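You operate a simulated robot arm through the tools that you are given. There is no shell and no other tool. Be economical: measure what you need, move in short steps, check, and stop when the job is done.

You are at the controls of a simulated two-armed robot. One attempt, no reset.

TASK
Carry the washing basin with both arms and set it on the small table.

Only the result counts: the job must be done as asked and must still hold three seconds after the hand-in. Knocking over, shifting, dropping, spilling or breaking anything else fails it.

THE ROBOT
Two 7-joint arms with two-finger parallel grippers on one trunk, on a base that drives. Base frame: it is fixed to the floor where the robot stands at the start and does not move with it; the origin is under the middle of the robot, x ahead of it, y to its left, z up. Lengths are in m, angles in rad, forces in N, time in s.
The left shoulder is at the start at [0.06, 0.147, 0.443], the right one opposite. With the tool pointing down near the work surface each hand reaches from about 0.1 to 0.72 m from the robot's upright axis, wherever it stands, measured 20 degrees to its own side. Places, roughly: small table [-1.7, -1.2, 0.8]. Payload 3.43 kg a hand.
Tool frame (each hand has its own): the origin (TCP) lies between the finger pads and is the grasp point; the fingertips stand 0.03 m ahead of it; z points along the fingers, y is the line along which they close. Largest opening 0.094 m; finger width 0.028, thickness 0.01; the body of the gripper, 0.05 by 0.096 m, starts 0.055 m behind the TCP.
Orientation is that of the tool frame in the base frame, as a unit quaternion [x, y, z, w]. With the fingers straight down and closing along the base's y, the tool's x points along the base's -x, its y along +y and its z along -z.

THE INTERFACE
- The arms move only by the tool play_rows. It takes "left_deltas", "right_deltas" or both (then of equal length, played together; a hand with none holds still); each is a list of rows, each an object of numbers (a shift or turn left out is 0, a gripper value left out holds the last): "tx", "ty", "tz": the shift along the tool's x, y, z in mm; "wx", "wy", "wz": the turn, a rotation vector about the tool's x, y, z in rad. In form: [{"tx": .., "ty": .., "tz": .., "wx": .., "wy": .., "wz": ..}, ...]. A call has 1 to 10 rows; each row shifts and turns the commanded pose from where the row before left it, along the tool's axes as they then stand. "left_gripper" and "right_gripper" are, for a hand that has rows, the opening, from 0 (shut) to 1 (fully open), set as the call begins (left out, the last holds). Each row takes 0.2 s and may step no farther than 0.05 m and 0.15 rad from the row before; otherwise, or with a gripper value out of range, the whole call is refused. Where a pose cannot be reached the arm comes as near as it can. A force on the tool above 40 N (or 10 N above the force at the start of the call, whichever is more), or a blocked arm, ends the call early, and 0.2 s more pass. Each finger travels about 0.072 m/s and halts on what it meets, pressing with about 34 N; the grip force reading is that of the motor and also rises with nothing between the fingers. The clock runs only during rows and for 0.2 s after the last one: add rows that do not move to give the fingers time. It gives the time, the measured TCP pose, the force on the tool (base axes), the opening and the grip force at its end, in the units of the frame above (readings bear some noise), with the torque about the TCP (base axes, N m) and any sound that the robot's microphone picked up.
- Cameras (640 x 400 px; columns grow to the right, rows downward): "scene" is now at [0.0554, -0.0018, 1.0712]; the picture's right is [-0.02, -1.00, 0.00], its down [-0.62, 0.01, -0.78] and it looks along [0.78, -0.02, -0.62] (base axes); focal length 288 px, centre (320, 200). "left" rides on the left gripper at [0.076, -0.014, -0.103] in its tool frame; the picture's right is [0.18, 0.98, 0.00], its down [-0.75, 0.14, -0.64] and it looks along [-0.63, 0.12, 0.77] (tool axes); focal length 243 px, centre (320, 200). "right" rides on the right gripper at [0.076, 0.014, -0.103] in its tool frame; the picture's right is [-0.18, 0.98, 0.00], its down [-0.75, -0.14, -0.64] and it looks along [-0.63, -0.12, 0.77] (tool axes); focal length 243 px, centre (320, 200). There is no depth. A picture from a camera that has moved, and an enlarged one, comes with that camera's place and axes in the base frame and with its lens.
- snapshot(camera): a new picture of that camera. The clock stands still meanwhile.
- slide_trunk(by): slides the trunk up (or, below 0, down) by that many m; the arms and the scene camera ride with it, the base frame stays. It gives what a move gives, with no picture.
- base_move(legs): drives the robot by 1 to 6 legs, each [ahead, left, turn to the left] in m, m and rad, along the robot's own axes; the way and the turn of a leg run together, so that a leg with both is an arc; at most 1.5 m and 3.142 rad a leg. The arms and the cameras ride along, it lands a little off, and it stops where it bumps. It gives what a move gives.
- turn_head(pan, tilt): turns the head with the scene camera to pan (to the left, within 1.501 rad either way) and tilt (down, from -0.506 to 1.204), counted from straight ahead of the robot. It gives what a move gives.
- inspect(camera, box): a new picture of the part [left, top, right, bottom] of that camera's present view, enlarged. The clock stands still meanwhile.
- job_done(): hands the job in; it is judged then, once.

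Work in short steps. Places have to be worked out from the pictures, the camera data and where the tool is seen: move nearer, look again, correct. Check each grasp and each placing, and mend what went wrong. You have 120 turns and 108 pictures in all, those below and enlarged ones among them. Open the grippers and draw the arms clear of the work before you hand the job in, unless the task says otherwise; then end with one line.

The tools are called after "Request:" by a JSON object that holds its "api" and its "payload". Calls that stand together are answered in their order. play_rows: Moves the arms, as the interface text tells. Its arguments: {"type":"object","properties":{"left_deltas":{"type":"array","items":{"type":"object","properties":{"tx":{"type":"number"},"ty":{"type":"number"},"tz":{"type":"number"},"wx":{"type":"number"},"wy":{"type":"number"},"wz":{"type":"number"}}}},"left_gripper":{"type":"number"},"right_deltas":{"type":"array","items":{"type":"object","properties":{"tx":{"type":"number"},"ty":{"type":"number"},"tz":{"type":"number"},"wx":{"type":"number"},"wy":{"type":"number"},"wz":{"type":"number"}}}},"right_gripper":{"type":"number"}},"required":[]} The other tools are called the same way: slide_trunk (by) slides the trunk up or down; base_move (legs) drives the base; turn_head (pan, tilt) turns the head that bears the scene camera; snapshot (camera) takes a picture; inspect (camera, box) takes an enlarged picture of a part of a camera's view; job_done () hands the job in.

At the start:

```text
clock: 0.0
left_tool_pos: [0.3872, 0.2278, 0.8501]
left_ee_rot: [0.0, 1.0, 0.0, 0.0]
left_force: [-0.6, -0.1, -0.4]
left_moment: [0.0, 0.0, -0.01]
left_gripper_width: 0.0939
left_grip_force: 0.1
right_tool_pos: [0.3625, -0.1207, 0.8505]
right_ee_rot: [0.0, 1.0, 0.001, 0.0]
right_force: [0.1, -0.2, -0.4]
right_moment: [-0.01, -0.03, -0.01]
right_gripper_width: 0.0939
right_grip_force: 0.0
trunk travel left (down, up): [-0.15, 0.1]
robot x, y, heading: [0.002, -0.0016, 0.002]
head pan, tilt: [-0.023, 0.67]
```

scene: 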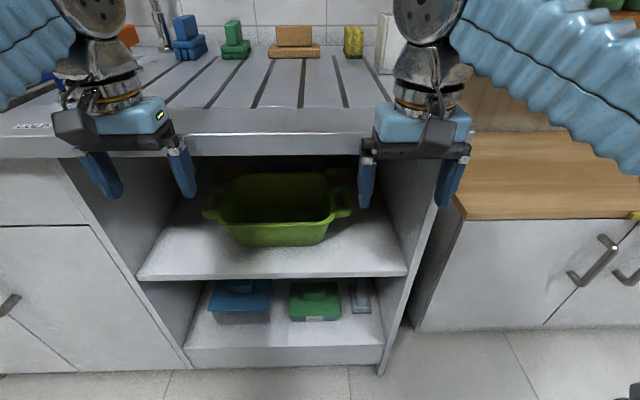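
right: 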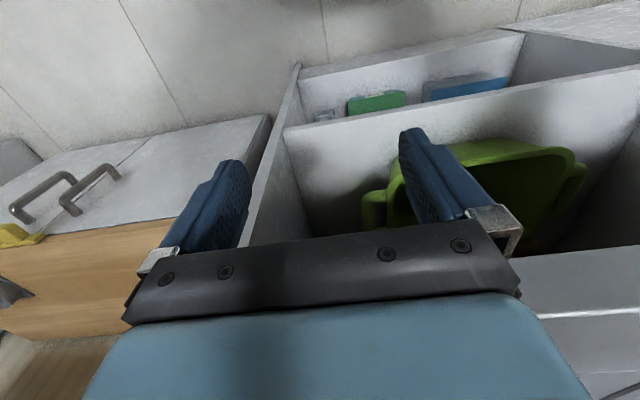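
left: 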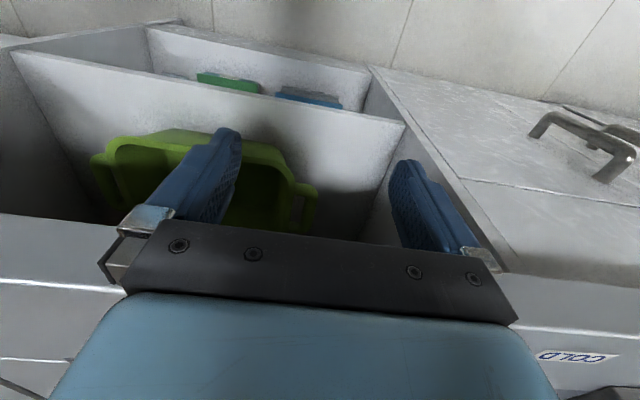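

I judge the basin to be on the middle shelf (z≈0.52), with handles near y≈0.24 and y≈-0.07. I'll look closer at it first.

Request:
{"api": "inspect", "payload": {"camera": "scene", "box": [170, 140, 380, 271]}}

Request:
{"api": "inspect", "payload": {"camera": "left", "box": [0, 60, 400, 310]}}

```text
3.05 times, centred on (275, 206) of scene
camera zoom: at [0.0554, -0.0018, 1.0712], right [-0.02, -1.0, 0.0], down [-0.62, 0.01, -0.78], along [0.78, -0.02, -0.62], focal length 878 px, centre (457, 183)
```

zoom: 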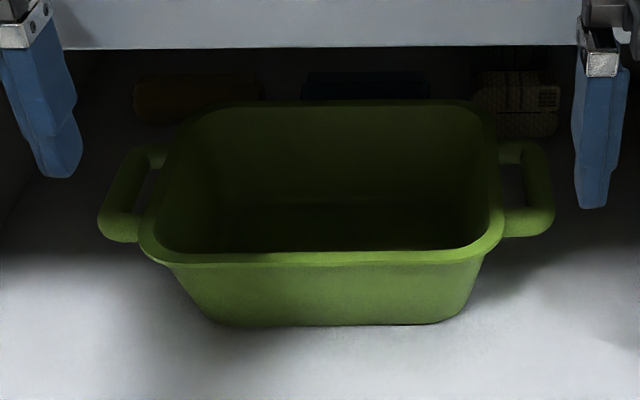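

```text
1.60 times, centred on (200, 185) of left
camera zoom: at [0.3128, 0.2137, 0.9523], right [-0.18, 0.98, 0.0], down [0.75, 0.14, 0.64], along [0.63, 0.12, -0.77], focal length 388 px, centre (512, 224)
```

zoom: 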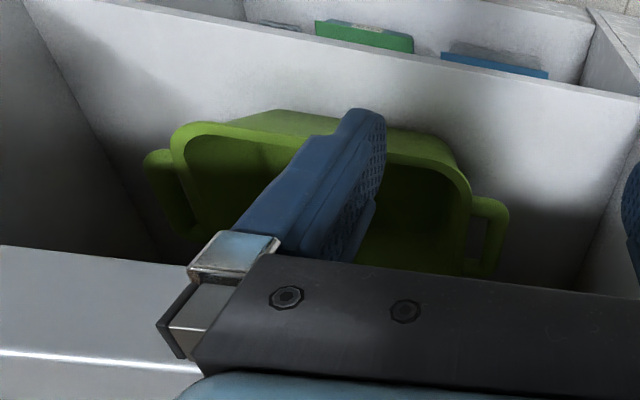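

Triangulating from the two views, the handle bars run along x from about 0.53 to 0.64 at z≈0.645. The left bar is at y≈0.243 and the right at y≈-0.08. Before grasping I'll look around for the table and a clear route.

Request:
{"api": "turn_head", "payload": {"pan": -1.5, "tilt": 0.45}}

Request:
{"api": "snapshot", "payload": {"camera": "scene"}}

Request:
{"api": "turn_head", "payload": {"pan": 1.5, "tilt": 0.45}}

Request:
{"api": "snapshot", "payload": {"camera": "scene"}}

```text
clock: 1.6
left_tool_pos: [0.3885, 0.2274, 0.8505]
left_ee_rot: [0.0, 1.0, 0.0, 0.0]
left_force: [0.4, 0.8, 0.5]
left_moment: [-0.01, 0.01, -0.01]
left_gripper_width: 0.0941
left_grip_force: 0.0
right_tool_pos: [0.3612, -0.1211, 0.8492]
right_ee_rot: [0.0, 1.0, 0.001, 0.0]
right_force: [0.5, 0.1, -0.1]
right_moment: [-0.01, 0.0, 0.0]
right_gripper_width: 0.0942
right_grip_force: 0.0
trunk travel left (down, up): [-0.15, 0.1]
robot x, y, heading: [-0.0013, 0.0003, 0.001]
head pan, tilt: [-1.499, 0.45]
```

```text
102 pictures are left
camera scene: at [-0.0241, -0.0916, 1.0908], right [-1.0, -0.07, 0.0], down [-0.03, 0.43, -0.9], along [0.06, -0.9, -0.44], focal length 288 px, centre (320, 200)
```

scene: 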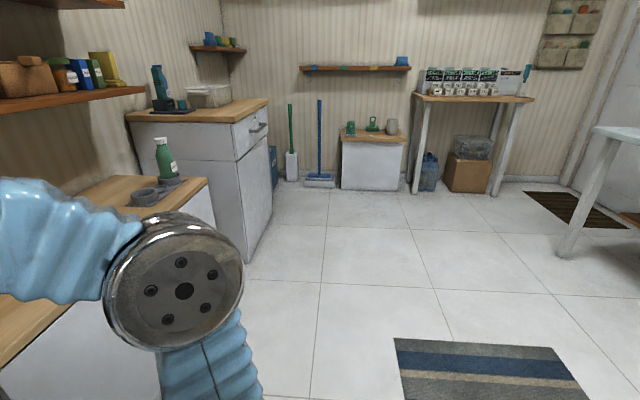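

```text
clock: 4.2
left_tool_pos: [0.3894, 0.2279, 0.8495]
left_ee_rot: [0.0, 1.0, 0.0, 0.0]
left_force: [0.3, -0.1, -0.5]
left_moment: [0.0, 0.01, 0.01]
left_gripper_width: 0.0941
left_grip_force: 0.1
right_tool_pos: [0.362, -0.1207, 0.85]
right_ee_rot: [0.0, 1.0, 0.0, -0.001]
right_force: [0.3, 0.1, 0.0]
right_moment: [-0.01, -0.02, 0.02]
right_gripper_width: 0.094
right_grip_force: 0.0
trunk travel left (down, up): [-0.15, 0.1]
robot x, y, heading: [-0.0005, -0.0015, -0.004]
head pan, tilt: [1.499, 0.45]
```

```text
101 pictures are left
camera scene: at [-0.0241, 0.0918, 1.0908], right [1.0, -0.07, 0.0], down [-0.03, -0.43, -0.9], along [0.06, 0.9, -0.44], focal length 288 px, centre (320, 200)
```

scene: 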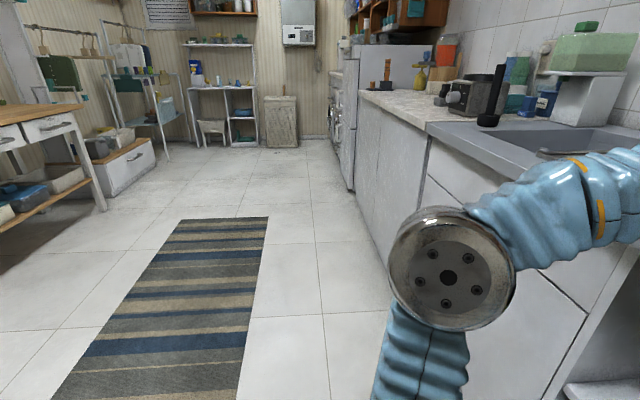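

The table is at the right edge of the first picture, and the floor in between is clear apart from flat rugs. I'll back off and centre on the basin (y≈0.08) to get room to turn the hands.

Request:
{"api": "base_move", "payload": {"legs": [[-0.2, 0.082, 0.0]]}}

Request:
{"api": "turn_head", "payload": {"pan": 0.0, "tilt": 0.6}}

Request:
{"api": "play_rows", "payload": {"left_deltas": [{"wy": -0.15, "tx": 20}, {"wy": -0.15, "tx": 20}, {"wy": -0.15, "tx": 20}], "right_deltas": [{"wy": -0.15, "tx": 20}, {"wy": -0.15, "tx": 20}, {"wy": -0.15, "tx": 20}]}}

Request:
{"api": "snapshot", "payload": {"camera": "scene"}}

```text
clock: 5.8
left_tool_pos: [0.1901, 0.3092, 0.8494]
left_ee_rot: [0.0, 1.0, 0.0, 0.0]
left_force: [0.2, 0.2, 0.1]
left_moment: [0.02, -0.03, -0.03]
left_gripper_width: 0.0939
left_grip_force: 0.1
right_tool_pos: [0.1609, -0.0385, 0.8499]
right_ee_rot: [0.0, 1.0, 0.0, 0.0]
right_force: [0.4, -0.6, -0.7]
right_moment: [0.02, 0.01, 0.0]
right_gripper_width: 0.0936
right_grip_force: 0.0
trunk travel left (down, up): [-0.15, 0.1]
robot x, y, heading: [-0.1997, 0.0858, 0.001]
head pan, tilt: [1.499, 0.45]
```

```text
clock: 7.4
left_tool_pos: [0.1899, 0.3104, 0.8492]
left_ee_rot: [0.0, 1.0, 0.0, 0.0]
left_force: [0.5, -0.5, 0.0]
left_moment: [-0.03, 0.0, 0.01]
left_gripper_width: 0.094
left_grip_force: 0.0
right_tool_pos: [0.1615, -0.0381, 0.8496]
right_ee_rot: [-0.001, 1.0, 0.0, 0.0]
right_force: [-0.4, 0.9, -0.3]
right_moment: [-0.03, 0.02, -0.04]
right_gripper_width: 0.0939
right_grip_force: 0.0
trunk travel left (down, up): [-0.15, 0.1]
robot x, y, heading: [-0.2014, 0.0809, -0.001]
head pan, tilt: [0.0, 0.6]
```

```text
clock: 8.2
left_tool_pos: [0.1315, 0.3094, 0.8405]
left_ee_rot: [0.0, 0.975, 0.0, 0.224]
left_force: [-0.3, 0.1, -0.1]
left_moment: [-0.01, 0.03, 0.01]
left_gripper_width: 0.094
left_grip_force: 0.0
right_tool_pos: [0.1034, -0.0385, 0.84]
right_ee_rot: [-0.001, 0.975, 0.0, 0.223]
right_force: [0.5, 1.3, -0.2]
right_moment: [-0.01, 0.02, -0.01]
right_gripper_width: 0.0937
right_grip_force: 0.0
trunk travel left (down, up): [-0.15, 0.1]
robot x, y, heading: [-0.199, 0.0835, -0.001]
head pan, tilt: [0.0, 0.6]
```

```text
100 pictures are left
camera scene: at [-0.1407, 0.0824, 1.0773], right [0.0, -1.0, 0.0], down [-0.57, 0.0, -0.82], along [0.82, 0.0, -0.57], focal length 288 px, centre (320, 200)
```

scene: 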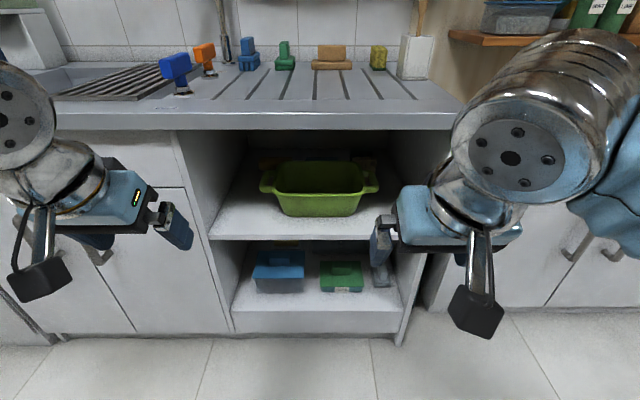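

The tools are now pitching up toward forward. I'll keep rotating to horizontal while moving forward and down, staying outside the cabinet.

Request:
{"api": "play_rows", "payload": {"left_deltas": [{"wy": -0.14, "tx": -23, "tz": 31}, {"wy": -0.14, "tx": -18, "tz": 34}, {"wy": -0.14, "tx": -13, "tz": 36}, {"wy": -0.14, "tx": -8, "tz": 37}, {"wy": -0.14, "tx": -3, "tz": 38}, {"wy": -0.14, "tx": 3, "tz": 38}, {"wy": -0.14, "tx": 8, "tz": 37}, {"wy": -0.14, "tx": 13, "tz": 30}], "right_deltas": [{"wy": -0.14, "tx": -23, "tz": 31}, {"wy": -0.14, "tx": -18, "tz": 34}, {"wy": -0.14, "tx": -13, "tz": 36}, {"wy": -0.14, "tx": -8, "tz": 37}, {"wy": -0.14, "tx": -3, "tz": 38}, {"wy": -0.14, "tx": 3, "tz": 38}, {"wy": -0.14, "tx": 8, "tz": 37}, {"wy": -0.14, "tx": 13, "tz": 30}]}}

Request:
{"api": "snapshot", "payload": {"camera": "scene"}}

```text
clock: 10.0
left_tool_pos: [0.3938, 0.3082, 0.6992]
left_ee_rot: [0.001, 0.707, 0.0, 0.708]
left_force: [-1.0, -0.5, 0.3]
left_moment: [0.0, 0.05, 0.0]
left_gripper_width: 0.0941
left_grip_force: 0.1
right_tool_pos: [0.3672, -0.0377, 0.6978]
right_ee_rot: [0.0, 0.707, 0.001, 0.707]
right_force: [0.2, 0.4, 1.0]
right_moment: [-0.03, 0.03, 0.01]
right_gripper_width: 0.0941
right_grip_force: 0.0
trunk travel left (down, up): [-0.15, 0.1]
robot x, y, heading: [-0.1981, 0.0838, -0.001]
head pan, tilt: [0.0, 0.6]
```

```text
99 pictures are left
camera scene: at [-0.1421, 0.0826, 1.0773], right [0.0, -1.0, 0.0], down [-0.56, 0.0, -0.83], along [0.83, 0.0, -0.56], focal length 288 px, centre (320, 200)
```

scene: 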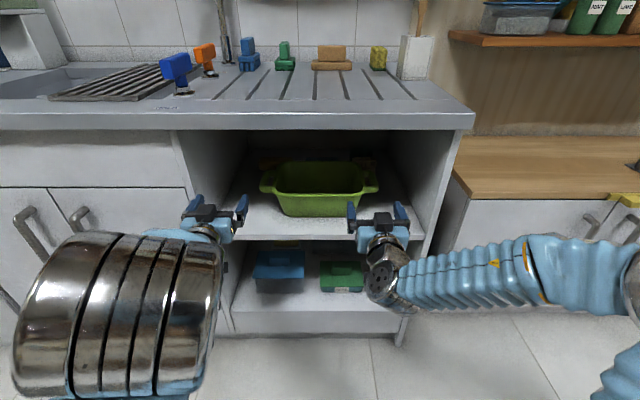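

Both tools are horizontal and outside the cabinet. Next I'll roll them 90° so the fingers close vertically, with the cameras swinging outward.

Request:
{"api": "play_rows", "payload": {"left_deltas": [{"wz": 0.15}, {"wz": 0.15}, {"wz": 0.15}, {"wz": 0.15}, {"wz": 0.15}, {"wz": 0.15}, {"wz": 0.15}, {"wz": 0.15}, {"wz": 0.15}, {"wz": 0.15}], "right_deltas": [{"wz": -0.15}, {"wz": -0.15}, {"wz": -0.15}, {"wz": -0.15}, {"wz": -0.15}, {"wz": -0.15}, {"wz": -0.15}, {"wz": -0.15}, {"wz": -0.15}, {"wz": -0.15}]}}

Request:
{"api": "snapshot", "payload": {"camera": "scene"}}

```text
clock: 12.2
left_tool_pos: [0.3938, 0.3109, 0.6981]
left_ee_rot: [0.482, 0.518, 0.481, 0.517]
left_force: [0.0, -0.7, -0.4]
left_moment: [0.01, -0.03, 0.03]
left_gripper_width: 0.0941
left_grip_force: 0.1
right_tool_pos: [0.3678, -0.0384, 0.6971]
right_ee_rot: [-0.483, 0.517, -0.482, 0.517]
right_force: [-1.0, -0.1, -0.8]
right_moment: [-0.03, -0.01, 0.0]
right_gripper_width: 0.0941
right_grip_force: 0.1
trunk travel left (down, up): [-0.15, 0.1]
robot x, y, heading: [-0.198, 0.0846, 0.001]
head pan, tilt: [0.0, 0.6]
```

```text
98 pictures are left
camera scene: at [-0.1414, 0.0824, 1.0773], right [0.0, -1.0, 0.0], down [-0.57, 0.0, -0.82], along [0.82, 0.0, -0.57], focal length 288 px, centre (320, 200)
```

scene: 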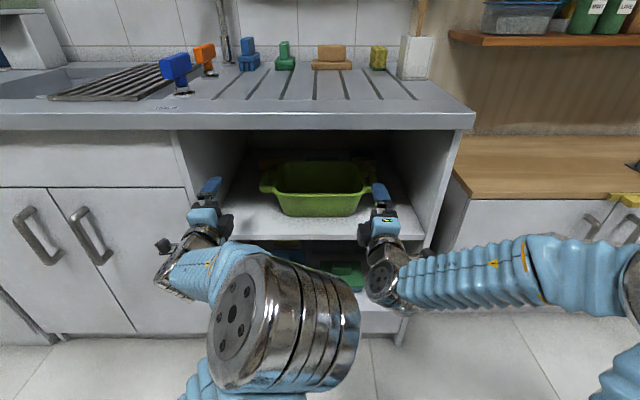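

The roll worked. I'll re-measure the handles from this viewpoint.

Request:
{"api": "inspect", "payload": {"camera": "scene", "box": [200, 120, 440, 270]}}

Request:
{"api": "snapshot", "payload": {"camera": "left"}}

Request:
{"api": "snapshot", "payload": {"camera": "right"}}

```text
2.67 times, centred on (320, 195) of scene
camera zoom: at [-0.1414, 0.0824, 1.0773], right [0.0, -1.0, 0.0], down [-0.57, 0.0, -0.82], along [0.82, 0.0, -0.57], focal length 768 px, centre (320, 213)
```

zoom: 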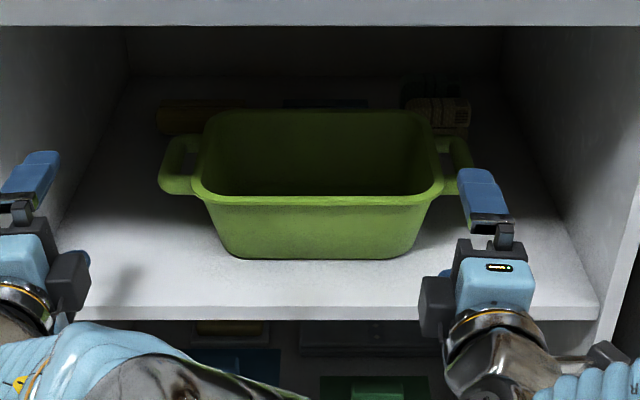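

```text
96 pictures are left
camera left: at [0.2921, 0.3855, 0.6785], right [0.0, 0.25, 0.97], down [-0.64, -0.74, 0.19], along [0.77, -0.62, 0.16], focal length 243 px, centre (320, 200)
```

left: 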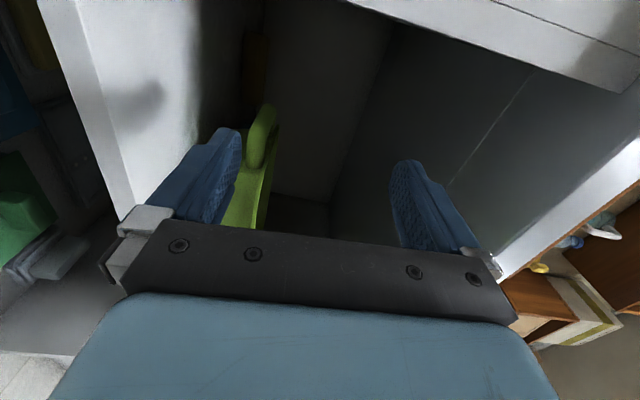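

```text
95 pictures are left
camera right: at [0.2649, -0.1145, 0.6786], right [0.0, 0.25, -0.97], down [-0.64, 0.74, 0.19], along [0.77, 0.62, 0.16], focal length 243 px, centre (320, 200)
```

right: 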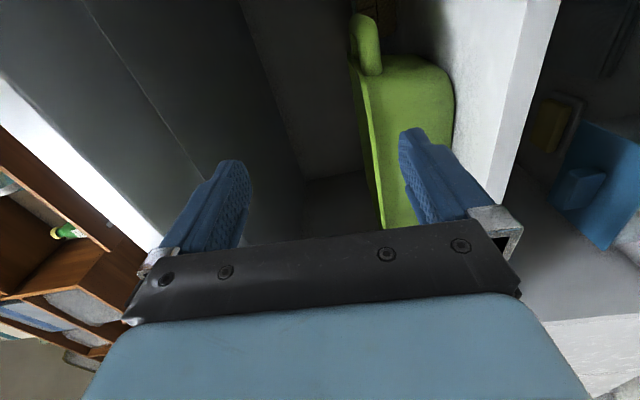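

The estimates agree: bars at y≈0.243 and -0.076, z≈0.638. I'll finish the roll and line the hands up in y and z in front of the cabinet.

Request:
{"api": "play_rows", "payload": {"left_deltas": [{"wz": 0.071}, {"tx": -23, "ty": -20}, {"tx": -23, "ty": -20}, {"tx": -22, "ty": -20}, {"tz": 20}], "right_deltas": [{"wz": -0.071}, {"tx": 13, "ty": 20}, {"tx": 13, "ty": 20}, {"tx": 13, "ty": 20}, {"tz": 46}]}}

Request:
{"api": "inspect", "payload": {"camera": "scene", "box": [200, 120, 440, 270]}}

Request:
{"api": "snapshot", "payload": {"camera": "left"}}

Request:
{"api": "snapshot", "payload": {"camera": "right"}}

```text
clock: 13.4
left_tool_pos: [0.4133, 0.2415, 0.6391]
left_ee_rot: [0.5, 0.501, 0.499, 0.5]
left_force: [0.5, -0.1, 1.0]
left_moment: [-0.01, -0.04, 0.04]
left_gripper_width: 0.094
left_grip_force: 0.0
right_tool_pos: [0.4016, -0.0659, 0.6615]
right_ee_rot: [-0.501, 0.502, -0.499, 0.498]
right_force: [0.2, -0.3, -0.6]
right_moment: [0.01, -0.04, 0.0]
right_gripper_width: 0.0939
right_grip_force: 0.0
right hand out of reach, approached as far as the arm can: row 4, 5
trunk travel left (down, up): [-0.15, 0.1]
robot x, y, heading: [-0.2009, 0.0817, -0.004]
head pan, tilt: [0.0, 0.6]
```

```text
2.67 times, centred on (320, 195) of scene
camera zoom: at [-0.1415, 0.0825, 1.0774], right [0.0, -1.0, 0.0], down [-0.57, 0.0, -0.83], along [0.83, 0.0, -0.57], focal length 768 px, centre (320, 213)
```

zoom: 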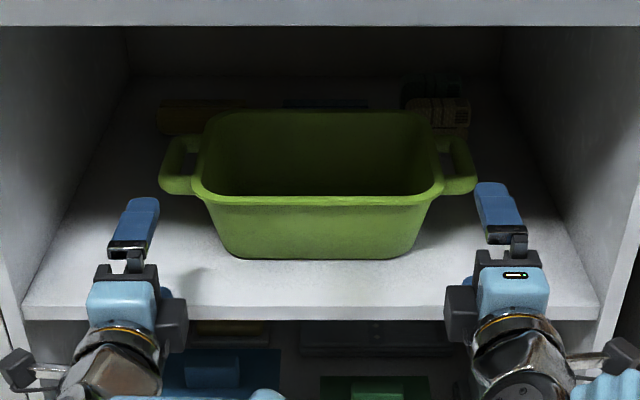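

```text
93 pictures are left
camera left: at [0.3116, 0.3177, 0.6238], right [0.0, 0.18, 0.98], down [-0.64, -0.75, 0.14], along [0.77, -0.63, 0.12], focal length 243 px, centre (320, 200)
```

left: 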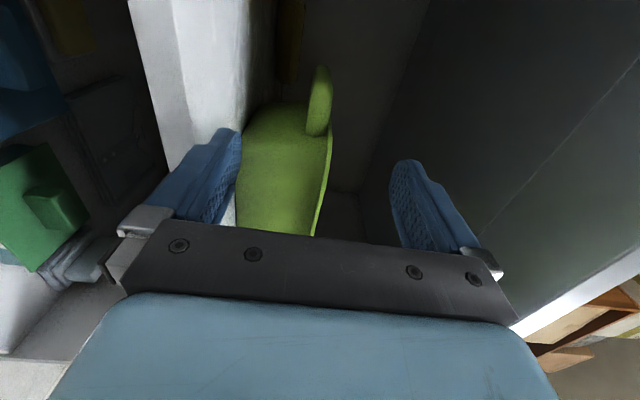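

```text
92 pictures are left
camera right: at [0.2989, -0.1424, 0.6492], right [0.0, 0.18, -0.98], down [-0.64, 0.76, 0.14], along [0.77, 0.63, 0.11], focal length 243 px, centre (320, 200)
```

right: 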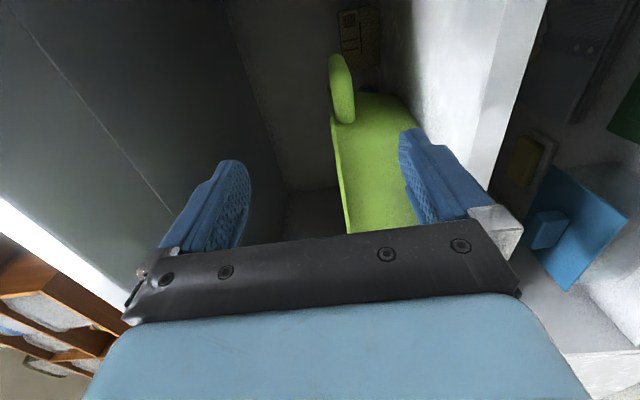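

The right hand hit its reach limit in this posture, at z 0.6615. I'll pull it back to find a reachable pose, and then drive the base forward rather than stretching the arms.

Request:
{"api": "play_rows", "payload": {"right_deltas": [{"tz": -40}, {"tz": -20}, {}]}}

```text
clock: 14.2
left_tool_pos: [0.4133, 0.2414, 0.6392]
left_ee_rot: [0.501, 0.5, 0.499, 0.499]
left_force: [0.1, 0.0, -0.3]
left_moment: [0.01, 0.0, -0.02]
left_gripper_width: 0.0938
left_grip_force: 0.0
right_tool_pos: [0.3411, -0.0656, 0.6625]
right_ee_rot: [-0.501, 0.501, -0.499, 0.499]
right_force: [0.3, 0.1, -0.1]
right_moment: [0.01, 0.0, 0.02]
right_gripper_width: 0.094
right_grip_force: 0.0
trunk travel left (down, up): [-0.15, 0.1]
robot x, y, heading: [-0.2015, 0.078, 0.001]
head pan, tilt: [0.0, 0.6]
```

The commanded pose follows the actual one, so I'll lower the right hand to z≈0.639 and shift it to y≈-0.076 from here.

Request:
{"api": "play_rows", "payload": {"right_deltas": [{"ty": 12, "tx": 5}, {"ty": 12, "tx": 5}, {}]}}

```text
clock: 15.0
left_tool_pos: [0.4144, 0.241, 0.6377]
left_ee_rot: [0.501, 0.5, 0.5, 0.499]
left_force: [-0.4, 0.3, 0.3]
left_moment: [0.01, -0.03, 0.01]
left_gripper_width: 0.0943
left_grip_force: 0.2
right_tool_pos: [0.341, -0.0701, 0.6515]
right_ee_rot: [-0.5, 0.501, -0.5, 0.499]
right_force: [0.9, 0.5, 0.7]
right_moment: [0.01, 0.0, -0.05]
right_gripper_width: 0.0941
right_grip_force: 0.1
right hand out of reach, approached as far as the arm can: row 2
trunk travel left (down, up): [-0.15, 0.1]
robot x, y, heading: [-0.1995, 0.0822, -0.001]
head pan, tilt: [0.0, 0.6]
```

The limit comes from going low, so I'll raise the hands 0.1 relative to the trunk and slide the trunk down 0.1. That keeps the right arm inside its range.

Request:
{"api": "play_rows", "payload": {"left_deltas": [{"ty": 34, "tz": -10}, {"ty": 33}, {"ty": 33}, {}], "right_deltas": [{"ty": -30, "tx": 2}, {"ty": -30, "tx": 2}, {"ty": -28, "tx": 2}, {}]}}

Request:
{"api": "slide_trunk", "payload": {"by": -0.1}}

```text
clock: 16.0
left_tool_pos: [0.4049, 0.24, 0.7382]
left_ee_rot: [0.5, 0.501, 0.5, 0.5]
left_force: [0.6, -0.4, 1.0]
left_moment: [-0.01, 0.0, 0.01]
left_gripper_width: 0.094
left_grip_force: 0.1
right_tool_pos: [0.3423, -0.0755, 0.7394]
right_ee_rot: [0.501, -0.5, 0.499, -0.5]
right_force: [0.0, -0.1, -0.5]
right_moment: [0.01, 0.0, 0.02]
right_gripper_width: 0.094
right_grip_force: 0.1
trunk travel left (down, up): [-0.15, 0.1]
robot x, y, heading: [-0.1978, 0.0806, -0.0]
head pan, tilt: [0.0, 0.6]
```

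```text
clock: 17.4
left_tool_pos: [0.4035, 0.2412, 0.6378]
left_ee_rot: [0.501, 0.5, 0.499, 0.5]
left_force: [0.1, -0.3, -0.5]
left_moment: [-0.01, 0.03, -0.02]
left_gripper_width: 0.0937
left_grip_force: 0.0
right_tool_pos: [0.3419, -0.0755, 0.6392]
right_ee_rot: [-0.5, 0.5, -0.499, 0.5]
right_force: [0.4, -0.3, -1.0]
right_moment: [0.01, 0.03, 0.03]
right_gripper_width: 0.0937
right_grip_force: 0.2
trunk travel left (down, up): [-0.05, 0.2]
robot x, y, heading: [-0.1961, 0.0802, -0.003]
head pan, tilt: [0.0, 0.6]
```

Aligned. I'll extend both hands to x≈0.49 with the arms and look before going on to the handles.

Request:
{"api": "play_rows", "payload": {"left_deltas": [{"tz": 30}, {"tz": 30}, {"tz": 26}, {}], "right_deltas": [{"tz": 49}, {"tz": 49}, {"tz": 49}, {}]}}

Request:
{"api": "inspect", "payload": {"camera": "scene", "box": [200, 100, 440, 250]}}

Request:
{"api": "snapshot", "payload": {"camera": "left"}}

Request:
{"api": "snapshot", "payload": {"camera": "right"}}

```text
clock: 18.4
left_tool_pos: [0.4916, 0.2401, 0.6367]
left_ee_rot: [0.501, 0.5, 0.499, 0.499]
left_force: [-0.3, -0.7, -0.1]
left_moment: [-0.01, -0.03, 0.0]
left_gripper_width: 0.094
left_grip_force: 0.1
right_tool_pos: [0.4878, -0.0748, 0.6374]
right_ee_rot: [-0.499, 0.501, -0.499, 0.5]
right_force: [0.6, -0.2, 1.0]
right_moment: [0.02, -0.02, -0.02]
right_gripper_width: 0.0939
right_grip_force: 0.0
trunk travel left (down, up): [-0.05, 0.2]
robot x, y, heading: [-0.2003, 0.0797, -0.0]
head pan, tilt: [0.0, 0.6]
```

```text
2.67 times, centred on (320, 175) of scene
camera zoom: at [-0.1414, 0.0823, 0.9773], right [0.0, -1.0, 0.0], down [-0.57, 0.0, -0.82], along [0.82, 0.0, -0.57], focal length 768 px, centre (320, 267)
```

zoom: 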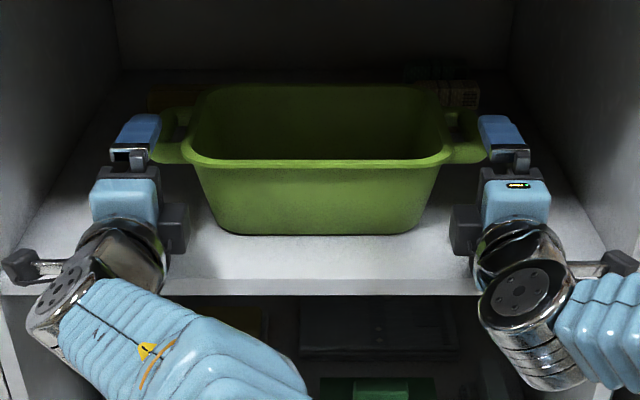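

```text
90 pictures are left
camera left: at [0.3886, 0.317, 0.6232], right [0.0, 0.18, 0.98], down [-0.64, -0.75, 0.14], along [0.77, -0.63, 0.12], focal length 243 px, centre (320, 200)
```

left: 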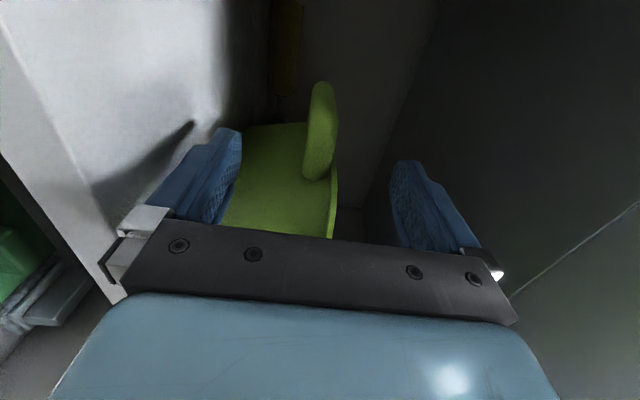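

```text
89 pictures are left
camera right: at [0.3857, -0.152, 0.6243], right [0.0, 0.18, -0.98], down [-0.64, 0.75, 0.14], along [0.77, 0.63, 0.12], focal length 243 px, centre (320, 200)
```

right: 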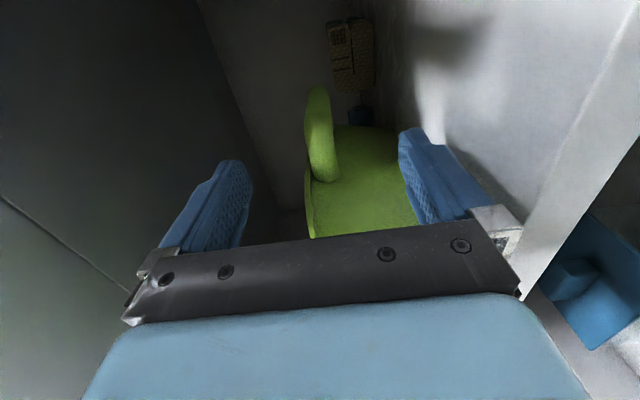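

The handles sit midway between the fingers and are aligned in y. Advancing to x≈0.555.

Request:
{"api": "play_rows", "payload": {"left_deltas": [{"tz": 22}, {"tz": 22}, {"tz": 20}, {}], "right_deltas": [{"tz": 23}, {"tz": 23}, {"tz": 22}, {}]}}

Request:
{"api": "inspect", "payload": {"camera": "scene", "box": [200, 100, 440, 250]}}

Request:
{"api": "snapshot", "payload": {"camera": "left"}}

Request:
{"api": "snapshot", "payload": {"camera": "right"}}

```text
clock: 19.4
left_tool_pos: [0.5544, 0.2399, 0.6371]
left_ee_rot: [0.5, 0.501, 0.5, 0.499]
left_force: [0.1, 0.8, -0.3]
left_moment: [0.01, -0.01, 0.02]
left_gripper_width: 0.0942
left_grip_force: 0.1
right_tool_pos: [0.5557, -0.0766, 0.6385]
right_ee_rot: [-0.5, 0.5, -0.5, 0.499]
right_force: [0.0, -0.5, 0.4]
right_moment: [0.01, 0.01, -0.02]
right_gripper_width: 0.0937
right_grip_force: 0.0
trunk travel left (down, up): [-0.05, 0.2]
robot x, y, heading: [-0.1992, 0.0814, -0.001]
head pan, tilt: [0.0, 0.6]
```

```text
2.67 times, centred on (320, 175) of scene
camera zoom: at [-0.1413, 0.0823, 0.9773], right [0.0, -1.0, 0.0], down [-0.57, 0.0, -0.82], along [0.82, 0.0, -0.57], focal length 768 px, centre (320, 267)
```

zoom: 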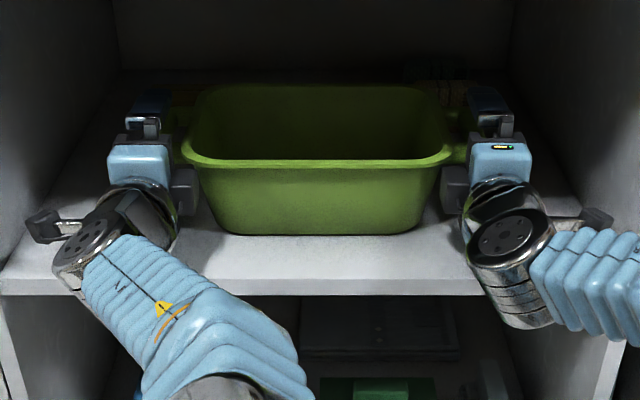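

```text
87 pictures are left
camera left: at [0.4523, 0.3175, 0.623], right [0.0, 0.18, 0.98], down [-0.64, -0.75, 0.14], along [0.77, -0.63, 0.12], focal length 243 px, centre (320, 200)
```

left: 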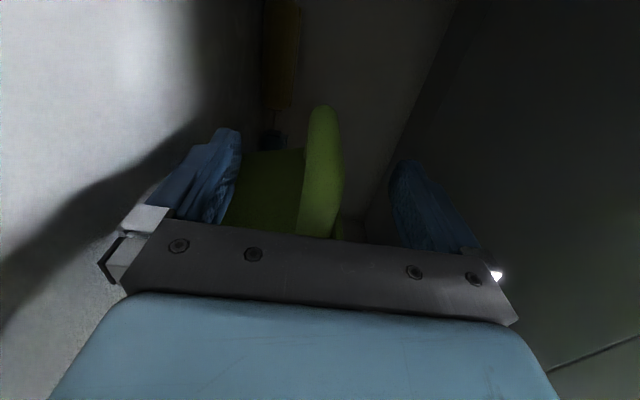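

```text
86 pictures are left
camera right: at [0.4544, -0.1529, 0.6249], right [0.0, 0.18, -0.98], down [-0.64, 0.75, 0.14], along [0.77, 0.63, 0.12], focal length 243 px, centre (320, 200)
```

right: 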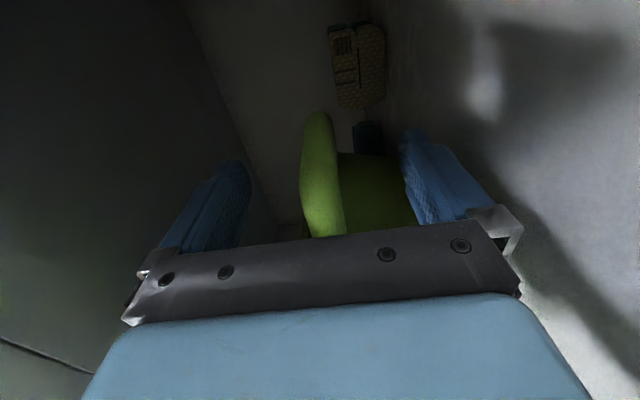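

The handle bars are between the fingers on both sides. I'll advance another 10 mm and close partway to check centring.

Request:
{"api": "play_rows", "payload": {"left_deltas": [{"tz": 5}, {"tz": 5}, {}], "right_deltas": [{"tz": 5}, {"tz": 5}, {}]}}

Request:
{"api": "play_rows", "payload": {"left_deltas": [{}, {}, {}, {}], "right_deltas": [{}, {}, {}, {}], "left_gripper": 0.42, "right_gripper": 0.42}}

Request:
{"api": "inspect", "payload": {"camera": "left", "box": [160, 80, 480, 280]}}

Request:
{"api": "inspect", "payload": {"camera": "right", "box": [160, 80, 480, 280]}}

```text
clock: 20.2
left_tool_pos: [0.564, 0.2409, 0.639]
left_ee_rot: [0.5, 0.501, 0.499, 0.5]
left_force: [-0.8, 0.3, -1.3]
left_moment: [-0.02, 0.01, -0.01]
left_gripper_width: 0.0939
left_grip_force: 0.0
right_tool_pos: [0.5669, -0.0765, 0.638]
right_ee_rot: [-0.5, 0.501, -0.5, 0.499]
right_force: [-1.3, -0.3, 0.5]
right_moment: [0.03, -0.04, 0.09]
right_gripper_width: 0.094
right_grip_force: 0.1
trunk travel left (down, up): [-0.05, 0.2]
robot x, y, heading: [-0.2013, 0.081, 0.001]
head pan, tilt: [0.0, 0.6]
```

```text
clock: 21.2
left_tool_pos: [0.5642, 0.2416, 0.6374]
left_ee_rot: [0.501, 0.501, 0.499, 0.499]
left_force: [-0.2, 0.0, -0.5]
left_moment: [0.0, 0.04, 0.03]
left_gripper_width: 0.0395
left_grip_force: 0.1
right_tool_pos: [0.5663, -0.0759, 0.6378]
right_ee_rot: [0.501, -0.501, 0.5, -0.499]
right_force: [0.3, 0.2, 0.1]
right_moment: [-0.01, -0.02, -0.02]
right_gripper_width: 0.0395
right_grip_force: 0.1
trunk travel left (down, up): [-0.05, 0.2]
robot x, y, heading: [-0.1993, 0.0782, -0.001]
head pan, tilt: [0.0, 0.6]
```

```text
2.00 times, centred on (320, 180) of left
camera zoom: at [0.462, 0.3178, 0.6233], right [0.0, 0.18, 0.98], down [-0.64, -0.75, 0.14], along [0.77, -0.63, 0.12], focal length 485 px, centre (320, 240)
```

zoom: 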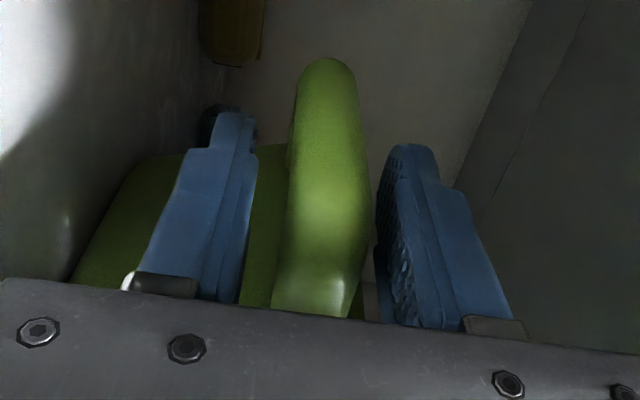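

```text
2.00 times, centred on (320, 180) of right
camera zoom: at [0.4645, -0.1532, 0.6246], right [0.0, 0.18, -0.98], down [-0.64, 0.75, 0.14], along [0.77, 0.63, 0.12], focal length 485 px, centre (320, 240)
```

zoom: 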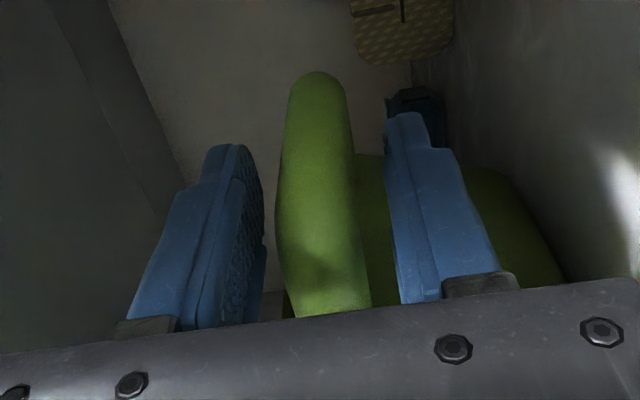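

The bars are straddled and sit about 4 mm nearer the upper finger. I'll raise 4 mm and close.

Request:
{"api": "play_rows", "payload": {"left_deltas": [{"ty": 4}, {}], "right_deltas": [{"ty": -4}, {}]}}

Request:
{"api": "play_rows", "payload": {"left_deltas": [{}, {}, {}, {}, {}], "right_deltas": [{}, {}, {}, {}, {}], "left_gripper": 0, "right_gripper": 0}}

Request:
{"api": "inspect", "payload": {"camera": "left", "box": [160, 80, 480, 280]}}

Request:
{"api": "inspect", "payload": {"camera": "right", "box": [160, 80, 480, 280]}}

```text
clock: 21.8
left_tool_pos: [0.5657, 0.2408, 0.6412]
left_ee_rot: [0.5, 0.5, 0.5, 0.5]
left_force: [-0.2, 0.2, 0.4]
left_moment: [-0.02, 0.0, 0.02]
left_gripper_width: 0.0398
left_grip_force: 0.1
right_tool_pos: [0.5663, -0.0758, 0.6425]
right_ee_rot: [-0.5, 0.5, -0.5, 0.5]
right_force: [-0.3, -0.6, 0.4]
right_moment: [0.02, 0.0, 0.01]
right_gripper_width: 0.0398
right_grip_force: 0.0
trunk travel left (down, up): [-0.05, 0.2]
robot x, y, heading: [-0.1975, 0.082, -0.003]
head pan, tilt: [0.0, 0.6]
```

```text
clock: 23.0
left_tool_pos: [0.5644, 0.2422, 0.6409]
left_ee_rot: [0.5, 0.501, 0.499, 0.499]
left_force: [0.4, -0.9, 0.1]
left_moment: [0.0, -0.01, 0.0]
left_gripper_width: 0.0257
left_grip_force: 34.4
right_tool_pos: [0.5675, -0.0762, 0.643]
right_ee_rot: [-0.5, 0.5, -0.5, 0.501]
right_force: [0.6, 0.9, 0.0]
right_moment: [-0.03, -0.01, 0.03]
right_gripper_width: 0.0256
right_grip_force: 33.9
trunk travel left (down, up): [-0.05, 0.2]
robot x, y, heading: [-0.2003, 0.0798, -0.001]
head pan, tilt: [0.0, 0.6]
```

```text
2.00 times, centred on (320, 180) of left
camera zoom: at [0.4623, 0.3179, 0.6271], right [0.0, 0.18, 0.98], down [-0.64, -0.75, 0.14], along [0.77, -0.63, 0.12], focal length 485 px, centre (320, 240)
```

zoom: 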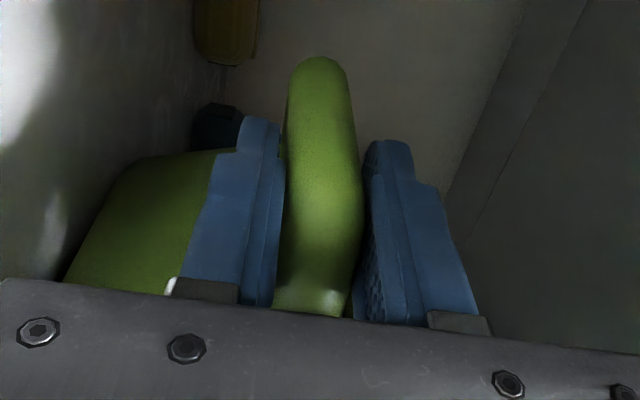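

```text
2.00 times, centred on (320, 180) of right
camera zoom: at [0.4646, -0.1529, 0.6284], right [0.0, 0.18, -0.98], down [-0.64, 0.75, 0.14], along [0.77, 0.63, 0.12], focal length 485 px, centre (320, 240)
```

zoom: 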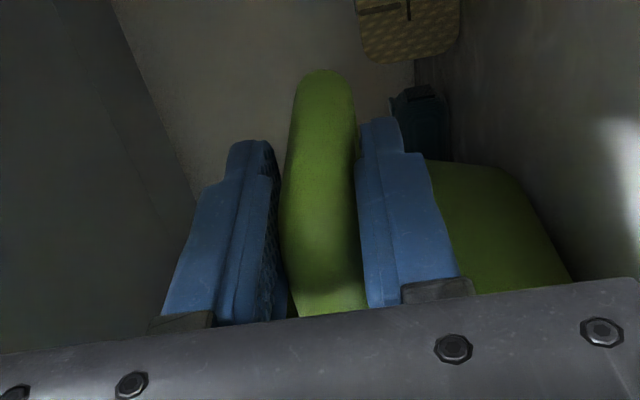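

Both grips hold on a 25.6 mm bar at 34 N. I'll lift 40 mm with the trunk and check.

Request:
{"api": "slide_trunk", "payload": {"by": 0.04}}

Request:
{"api": "snapshot", "payload": {"camera": "scene"}}

```text
clock: 23.8
left_tool_pos: [0.5649, 0.2415, 0.681]
left_ee_rot: [0.5, 0.501, 0.5, 0.499]
left_force: [0.5, -1.1, -1.8]
left_moment: [0.0, 0.1, 0.04]
left_gripper_width: 0.0256
left_grip_force: 34.1
right_tool_pos: [0.5657, -0.0766, 0.682]
right_ee_rot: [0.5, -0.5, 0.5, -0.5]
right_force: [0.4, 1.0, -1.5]
right_moment: [0.02, 0.06, -0.02]
right_gripper_width: 0.0254
right_grip_force: 34.6
trunk travel left (down, up): [-0.09, 0.16]
robot x, y, heading: [-0.1987, 0.0847, 0.005]
head pan, tilt: [0.0, 0.6]
```

```text
81 pictures are left
camera scene: at [-0.141, 0.0823, 1.0172], right [0.0, -1.0, 0.0], down [-0.57, 0.0, -0.82], along [0.82, 0.0, -0.57], focal length 288 px, centre (320, 200)
```

scene: 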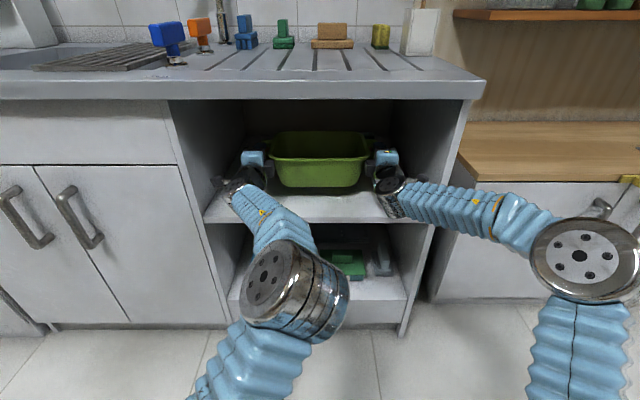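

The basin is lifted and light. I'll back straight out of the cabinet.

Request:
{"api": "base_move", "payload": {"legs": [[-0.4, 0.0, 0.0]]}}

Request:
{"api": "turn_head", "payload": {"pan": -1.5, "tilt": 0.3}}

Request:
{"api": "snapshot", "payload": {"camera": "scene"}}

```text
clock: 26.3
left_tool_pos: [0.1648, 0.2404, 0.6803]
left_ee_rot: [0.501, 0.5, 0.499, 0.5]
left_force: [-0.3, -2.0, -2.1]
left_moment: [0.05, 0.1, -0.03]
left_gripper_width: 0.0256
left_grip_force: 33.7
right_tool_pos: [0.1652, -0.0778, 0.6816]
right_ee_rot: [-0.5, 0.501, -0.5, 0.499]
right_force: [0.3, 2.6, -1.8]
right_moment: [-0.03, 0.03, 0.01]
right_gripper_width: 0.0258
right_grip_force: 34.8
trunk travel left (down, up): [-0.09, 0.16]
robot x, y, heading: [-0.5994, 0.0804, -0.001]
head pan, tilt: [0.0, 0.6]
```

```text
clock: 27.9
left_tool_pos: [0.1652, 0.2397, 0.681]
left_ee_rot: [0.501, 0.5, 0.498, 0.5]
left_force: [0.3, 0.3, -1.1]
left_moment: [0.02, 0.05, 0.03]
left_gripper_width: 0.0256
left_grip_force: 33.8
right_tool_pos: [0.166, -0.077, 0.6815]
right_ee_rot: [0.5, -0.5, 0.5, -0.499]
right_force: [0.6, -0.4, -2.3]
right_moment: [-0.05, 0.09, 0.01]
right_gripper_width: 0.0254
right_grip_force: 33.2
trunk travel left (down, up): [-0.09, 0.16]
robot x, y, heading: [-0.603, 0.0832, -0.003]
head pan, tilt: [-1.499, 0.3]
```

```text
80 pictures are left
camera scene: at [-0.6232, -0.0103, 1.0448], right [-1.0, -0.07, 0.0], down [-0.02, 0.3, -0.96], along [0.07, -0.95, -0.3], focal length 288 px, centre (320, 200)
```

scene: 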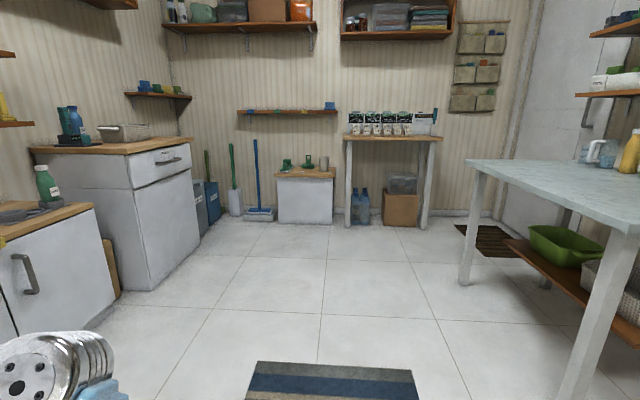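

Basin is clear of the cabinet. The small table's front edge is near x≈-1.25, y from -0.6 to -1.5, with its items at the far side. I'll raise the basin above table height using the trunk and then the arms.

Request:
{"api": "slide_trunk", "payload": {"by": 0.16}}

Request:
{"api": "play_rows", "payload": {"left_deltas": [{"ty": 15}, {"ty": 20}, {"ty": 20}, {"ty": 20}, {"ty": 20}, {"ty": 20}, {"ty": 15}, {}], "right_deltas": [{"ty": -15}, {"ty": -20}, {"ty": -20}, {"ty": -20}, {"ty": -20}, {"ty": -20}, {"ty": -15}, {}]}}

Request:
{"api": "turn_head", "payload": {"pan": 0, "tilt": 0.5}}

Request:
{"api": "snapshot", "payload": {"camera": "scene"}}

```text
clock: 29.7
left_tool_pos: [0.1652, 0.2409, 0.8406]
left_ee_rot: [0.501, 0.501, 0.498, 0.5]
left_force: [0.3, -0.5, -2.1]
left_moment: [0.03, 0.07, 0.05]
left_gripper_width: 0.0258
left_grip_force: 33.6
right_tool_pos: [0.1655, -0.0777, 0.8411]
right_ee_rot: [-0.5, 0.501, -0.5, 0.499]
right_force: [0.2, -0.6, -0.9]
right_moment: [0.01, 0.04, -0.03]
right_gripper_width: 0.0257
right_grip_force: 33.4
trunk travel left (down, up): [-0.25, 0.0]
robot x, y, heading: [-0.5967, 0.0839, -0.0]
head pan, tilt: [-1.499, 0.3]
```

```text
clock: 31.5
left_tool_pos: [0.1655, 0.2406, 0.9713]
left_ee_rot: [0.502, 0.5, 0.499, 0.5]
left_force: [2.9, 2.2, -2.0]
left_moment: [0.07, 0.1, 0.59]
left_gripper_width: 0.0254
left_grip_force: 34.3
right_tool_pos: [0.1659, -0.0772, 0.9716]
right_ee_rot: [-0.5, 0.501, -0.5, 0.499]
right_force: [-3.2, -2.6, -0.5]
right_moment: [0.08, 0.02, 0.29]
right_gripper_width: 0.0256
right_grip_force: 34.0
trunk travel left (down, up): [-0.25, 0.0]
robot x, y, heading: [-0.6002, 0.0849, -0.004]
head pan, tilt: [-1.499, 0.3]
```

```text
clock: 33.1
left_tool_pos: [0.165, 0.2392, 0.9703]
left_ee_rot: [0.501, 0.5, 0.499, 0.5]
left_force: [0.6, 4.5, -2.1]
left_moment: [0.03, 0.07, 0.08]
left_gripper_width: 0.0257
left_grip_force: 33.9
right_tool_pos: [0.1665, -0.0785, 0.9713]
right_ee_rot: [-0.5, 0.501, -0.5, 0.498]
right_force: [-0.1, -3.5, -2.7]
right_moment: [0.02, 0.05, 0.09]
right_gripper_width: 0.0256
right_grip_force: 33.3
trunk travel left (down, up): [-0.25, 0.0]
robot x, y, heading: [-0.5986, 0.0813, -0.003]
head pan, tilt: [0.0, 0.499]
```

```text
79 pictures are left
camera scene: at [-0.5387, 0.0826, 1.1863], right [0.0, -1.0, 0.0], down [-0.48, 0.0, -0.88], along [0.88, 0.0, -0.48], focal length 288 px, centre (320, 200)
```

scene: 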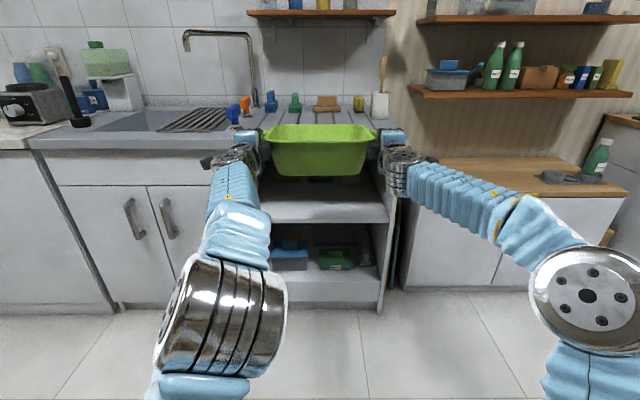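

Held level at handle z≈0.971, with the basin bottom about 0.87. I'll turn right 90° here and look.

Request:
{"api": "base_move", "payload": {"legs": [[0.0, 0.0, -0.8], [0.0, 0.0, -0.77]]}}

Request:
{"api": "turn_head", "payload": {"pan": -0.9, "tilt": 0.5}}

Request:
{"api": "snapshot", "payload": {"camera": "scene"}}

```text
clock: 37.6
left_tool_pos: [-0.4428, -0.6814, 0.9712]
left_ee_rot: [0.708, 0.0, -0.001, 0.706]
left_force: [5.5, 0.2, -2.0]
left_moment: [0.09, 0.02, 0.03]
left_gripper_width: 0.0258
left_grip_force: 33.6
right_tool_pos: [-0.7596, -0.6827, 0.9712]
right_ee_rot: [0.0, 0.708, -0.706, 0.001]
right_force: [-5.1, -0.3, -2.1]
right_moment: [0.0, -0.07, -0.02]
right_gripper_width: 0.0254
right_grip_force: 34.2
trunk travel left (down, up): [-0.25, 0.0]
robot x, y, heading: [-0.6002, 0.0851, -1.571]
head pan, tilt: [0.0, 0.499]
```

```text
clock: 38.8
left_tool_pos: [-0.4408, -0.6816, 0.9714]
left_ee_rot: [0.708, -0.001, -0.001, 0.707]
left_force: [-0.3, -0.6, -1.8]
left_moment: [0.06, 0.03, 0.05]
left_gripper_width: 0.0258
left_grip_force: 33.5
right_tool_pos: [-0.7586, -0.683, 0.9713]
right_ee_rot: [0.0, 0.708, -0.706, 0.0]
right_force: [0.2, 0.7, -2.1]
right_moment: [0.04, 0.01, 0.09]
right_gripper_width: 0.0255
right_grip_force: 33.6
trunk travel left (down, up): [-0.25, 0.0]
robot x, y, heading: [-0.5965, 0.0831, -1.568]
head pan, tilt: [-0.901, 0.499]
```

```text
78 pictures are left
camera scene: at [-0.6716, 0.0558, 1.1863], right [-0.62, 0.78, 0.0], down [0.38, 0.3, -0.88], along [-0.69, -0.54, -0.48], focal length 288 px, centre (320, 200)
```

scene: 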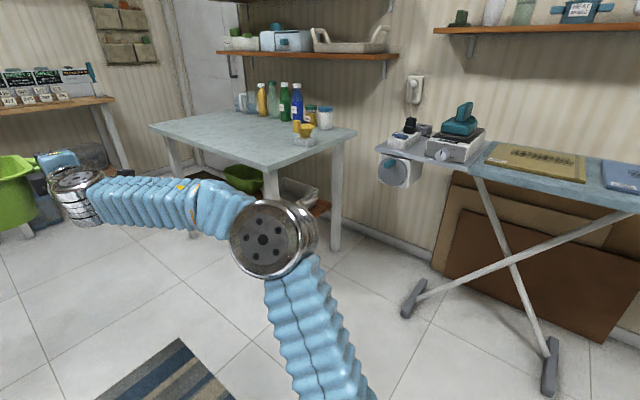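

The table top is about x -1.31 to -1.95, y -0.67 to -1.6, with its items along the back edge and the front strip free. An ironing board stands near (-1.58, -0.39), so I'll shift away to x≈-0.3, drive to y≈-1.2, and turn there.

Request:
{"api": "base_move", "payload": {"legs": [[0.0, 0.3, 0.0], [0.64, 0.0, 0.0], [0.64, 0.0, 0.0]]}}

Request:
{"api": "snapshot", "payload": {"camera": "scene"}}

```text
clock: 47.2
left_tool_pos: [-0.1406, -1.9638, 0.9705]
left_ee_rot: [0.707, 0.0, 0.0, 0.707]
left_force: [-0.4, 0.6, -1.5]
left_moment: [0.12, 0.0, -0.01]
left_gripper_width: 0.0256
left_grip_force: 34.0
right_tool_pos: [-0.4572, -1.9654, 0.9707]
right_ee_rot: [0.001, 0.707, -0.707, 0.0]
right_force: [0.2, -0.4, -1.8]
right_moment: [0.04, 0.05, -0.02]
right_gripper_width: 0.0256
right_grip_force: 33.9
trunk travel left (down, up): [-0.25, 0.0]
robot x, y, heading: [-0.2977, -1.2, -1.575]
head pan, tilt: [-0.901, 0.499]
```

```text
77 pictures are left
camera scene: at [-0.3704, -1.2266, 1.1863], right [-0.62, 0.78, 0.0], down [0.38, 0.3, -0.88], along [-0.69, -0.54, -0.48], focal length 288 px, centre (320, 200)
```

scene: 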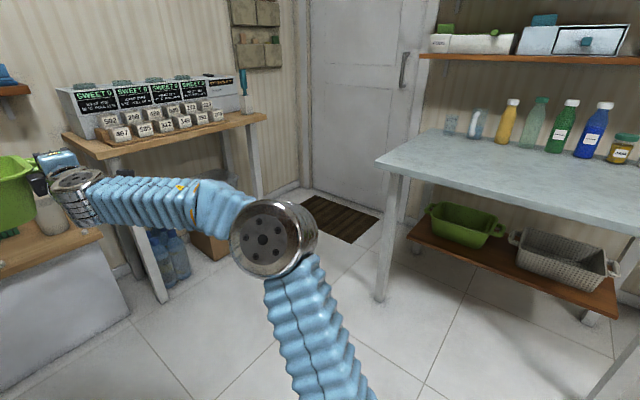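

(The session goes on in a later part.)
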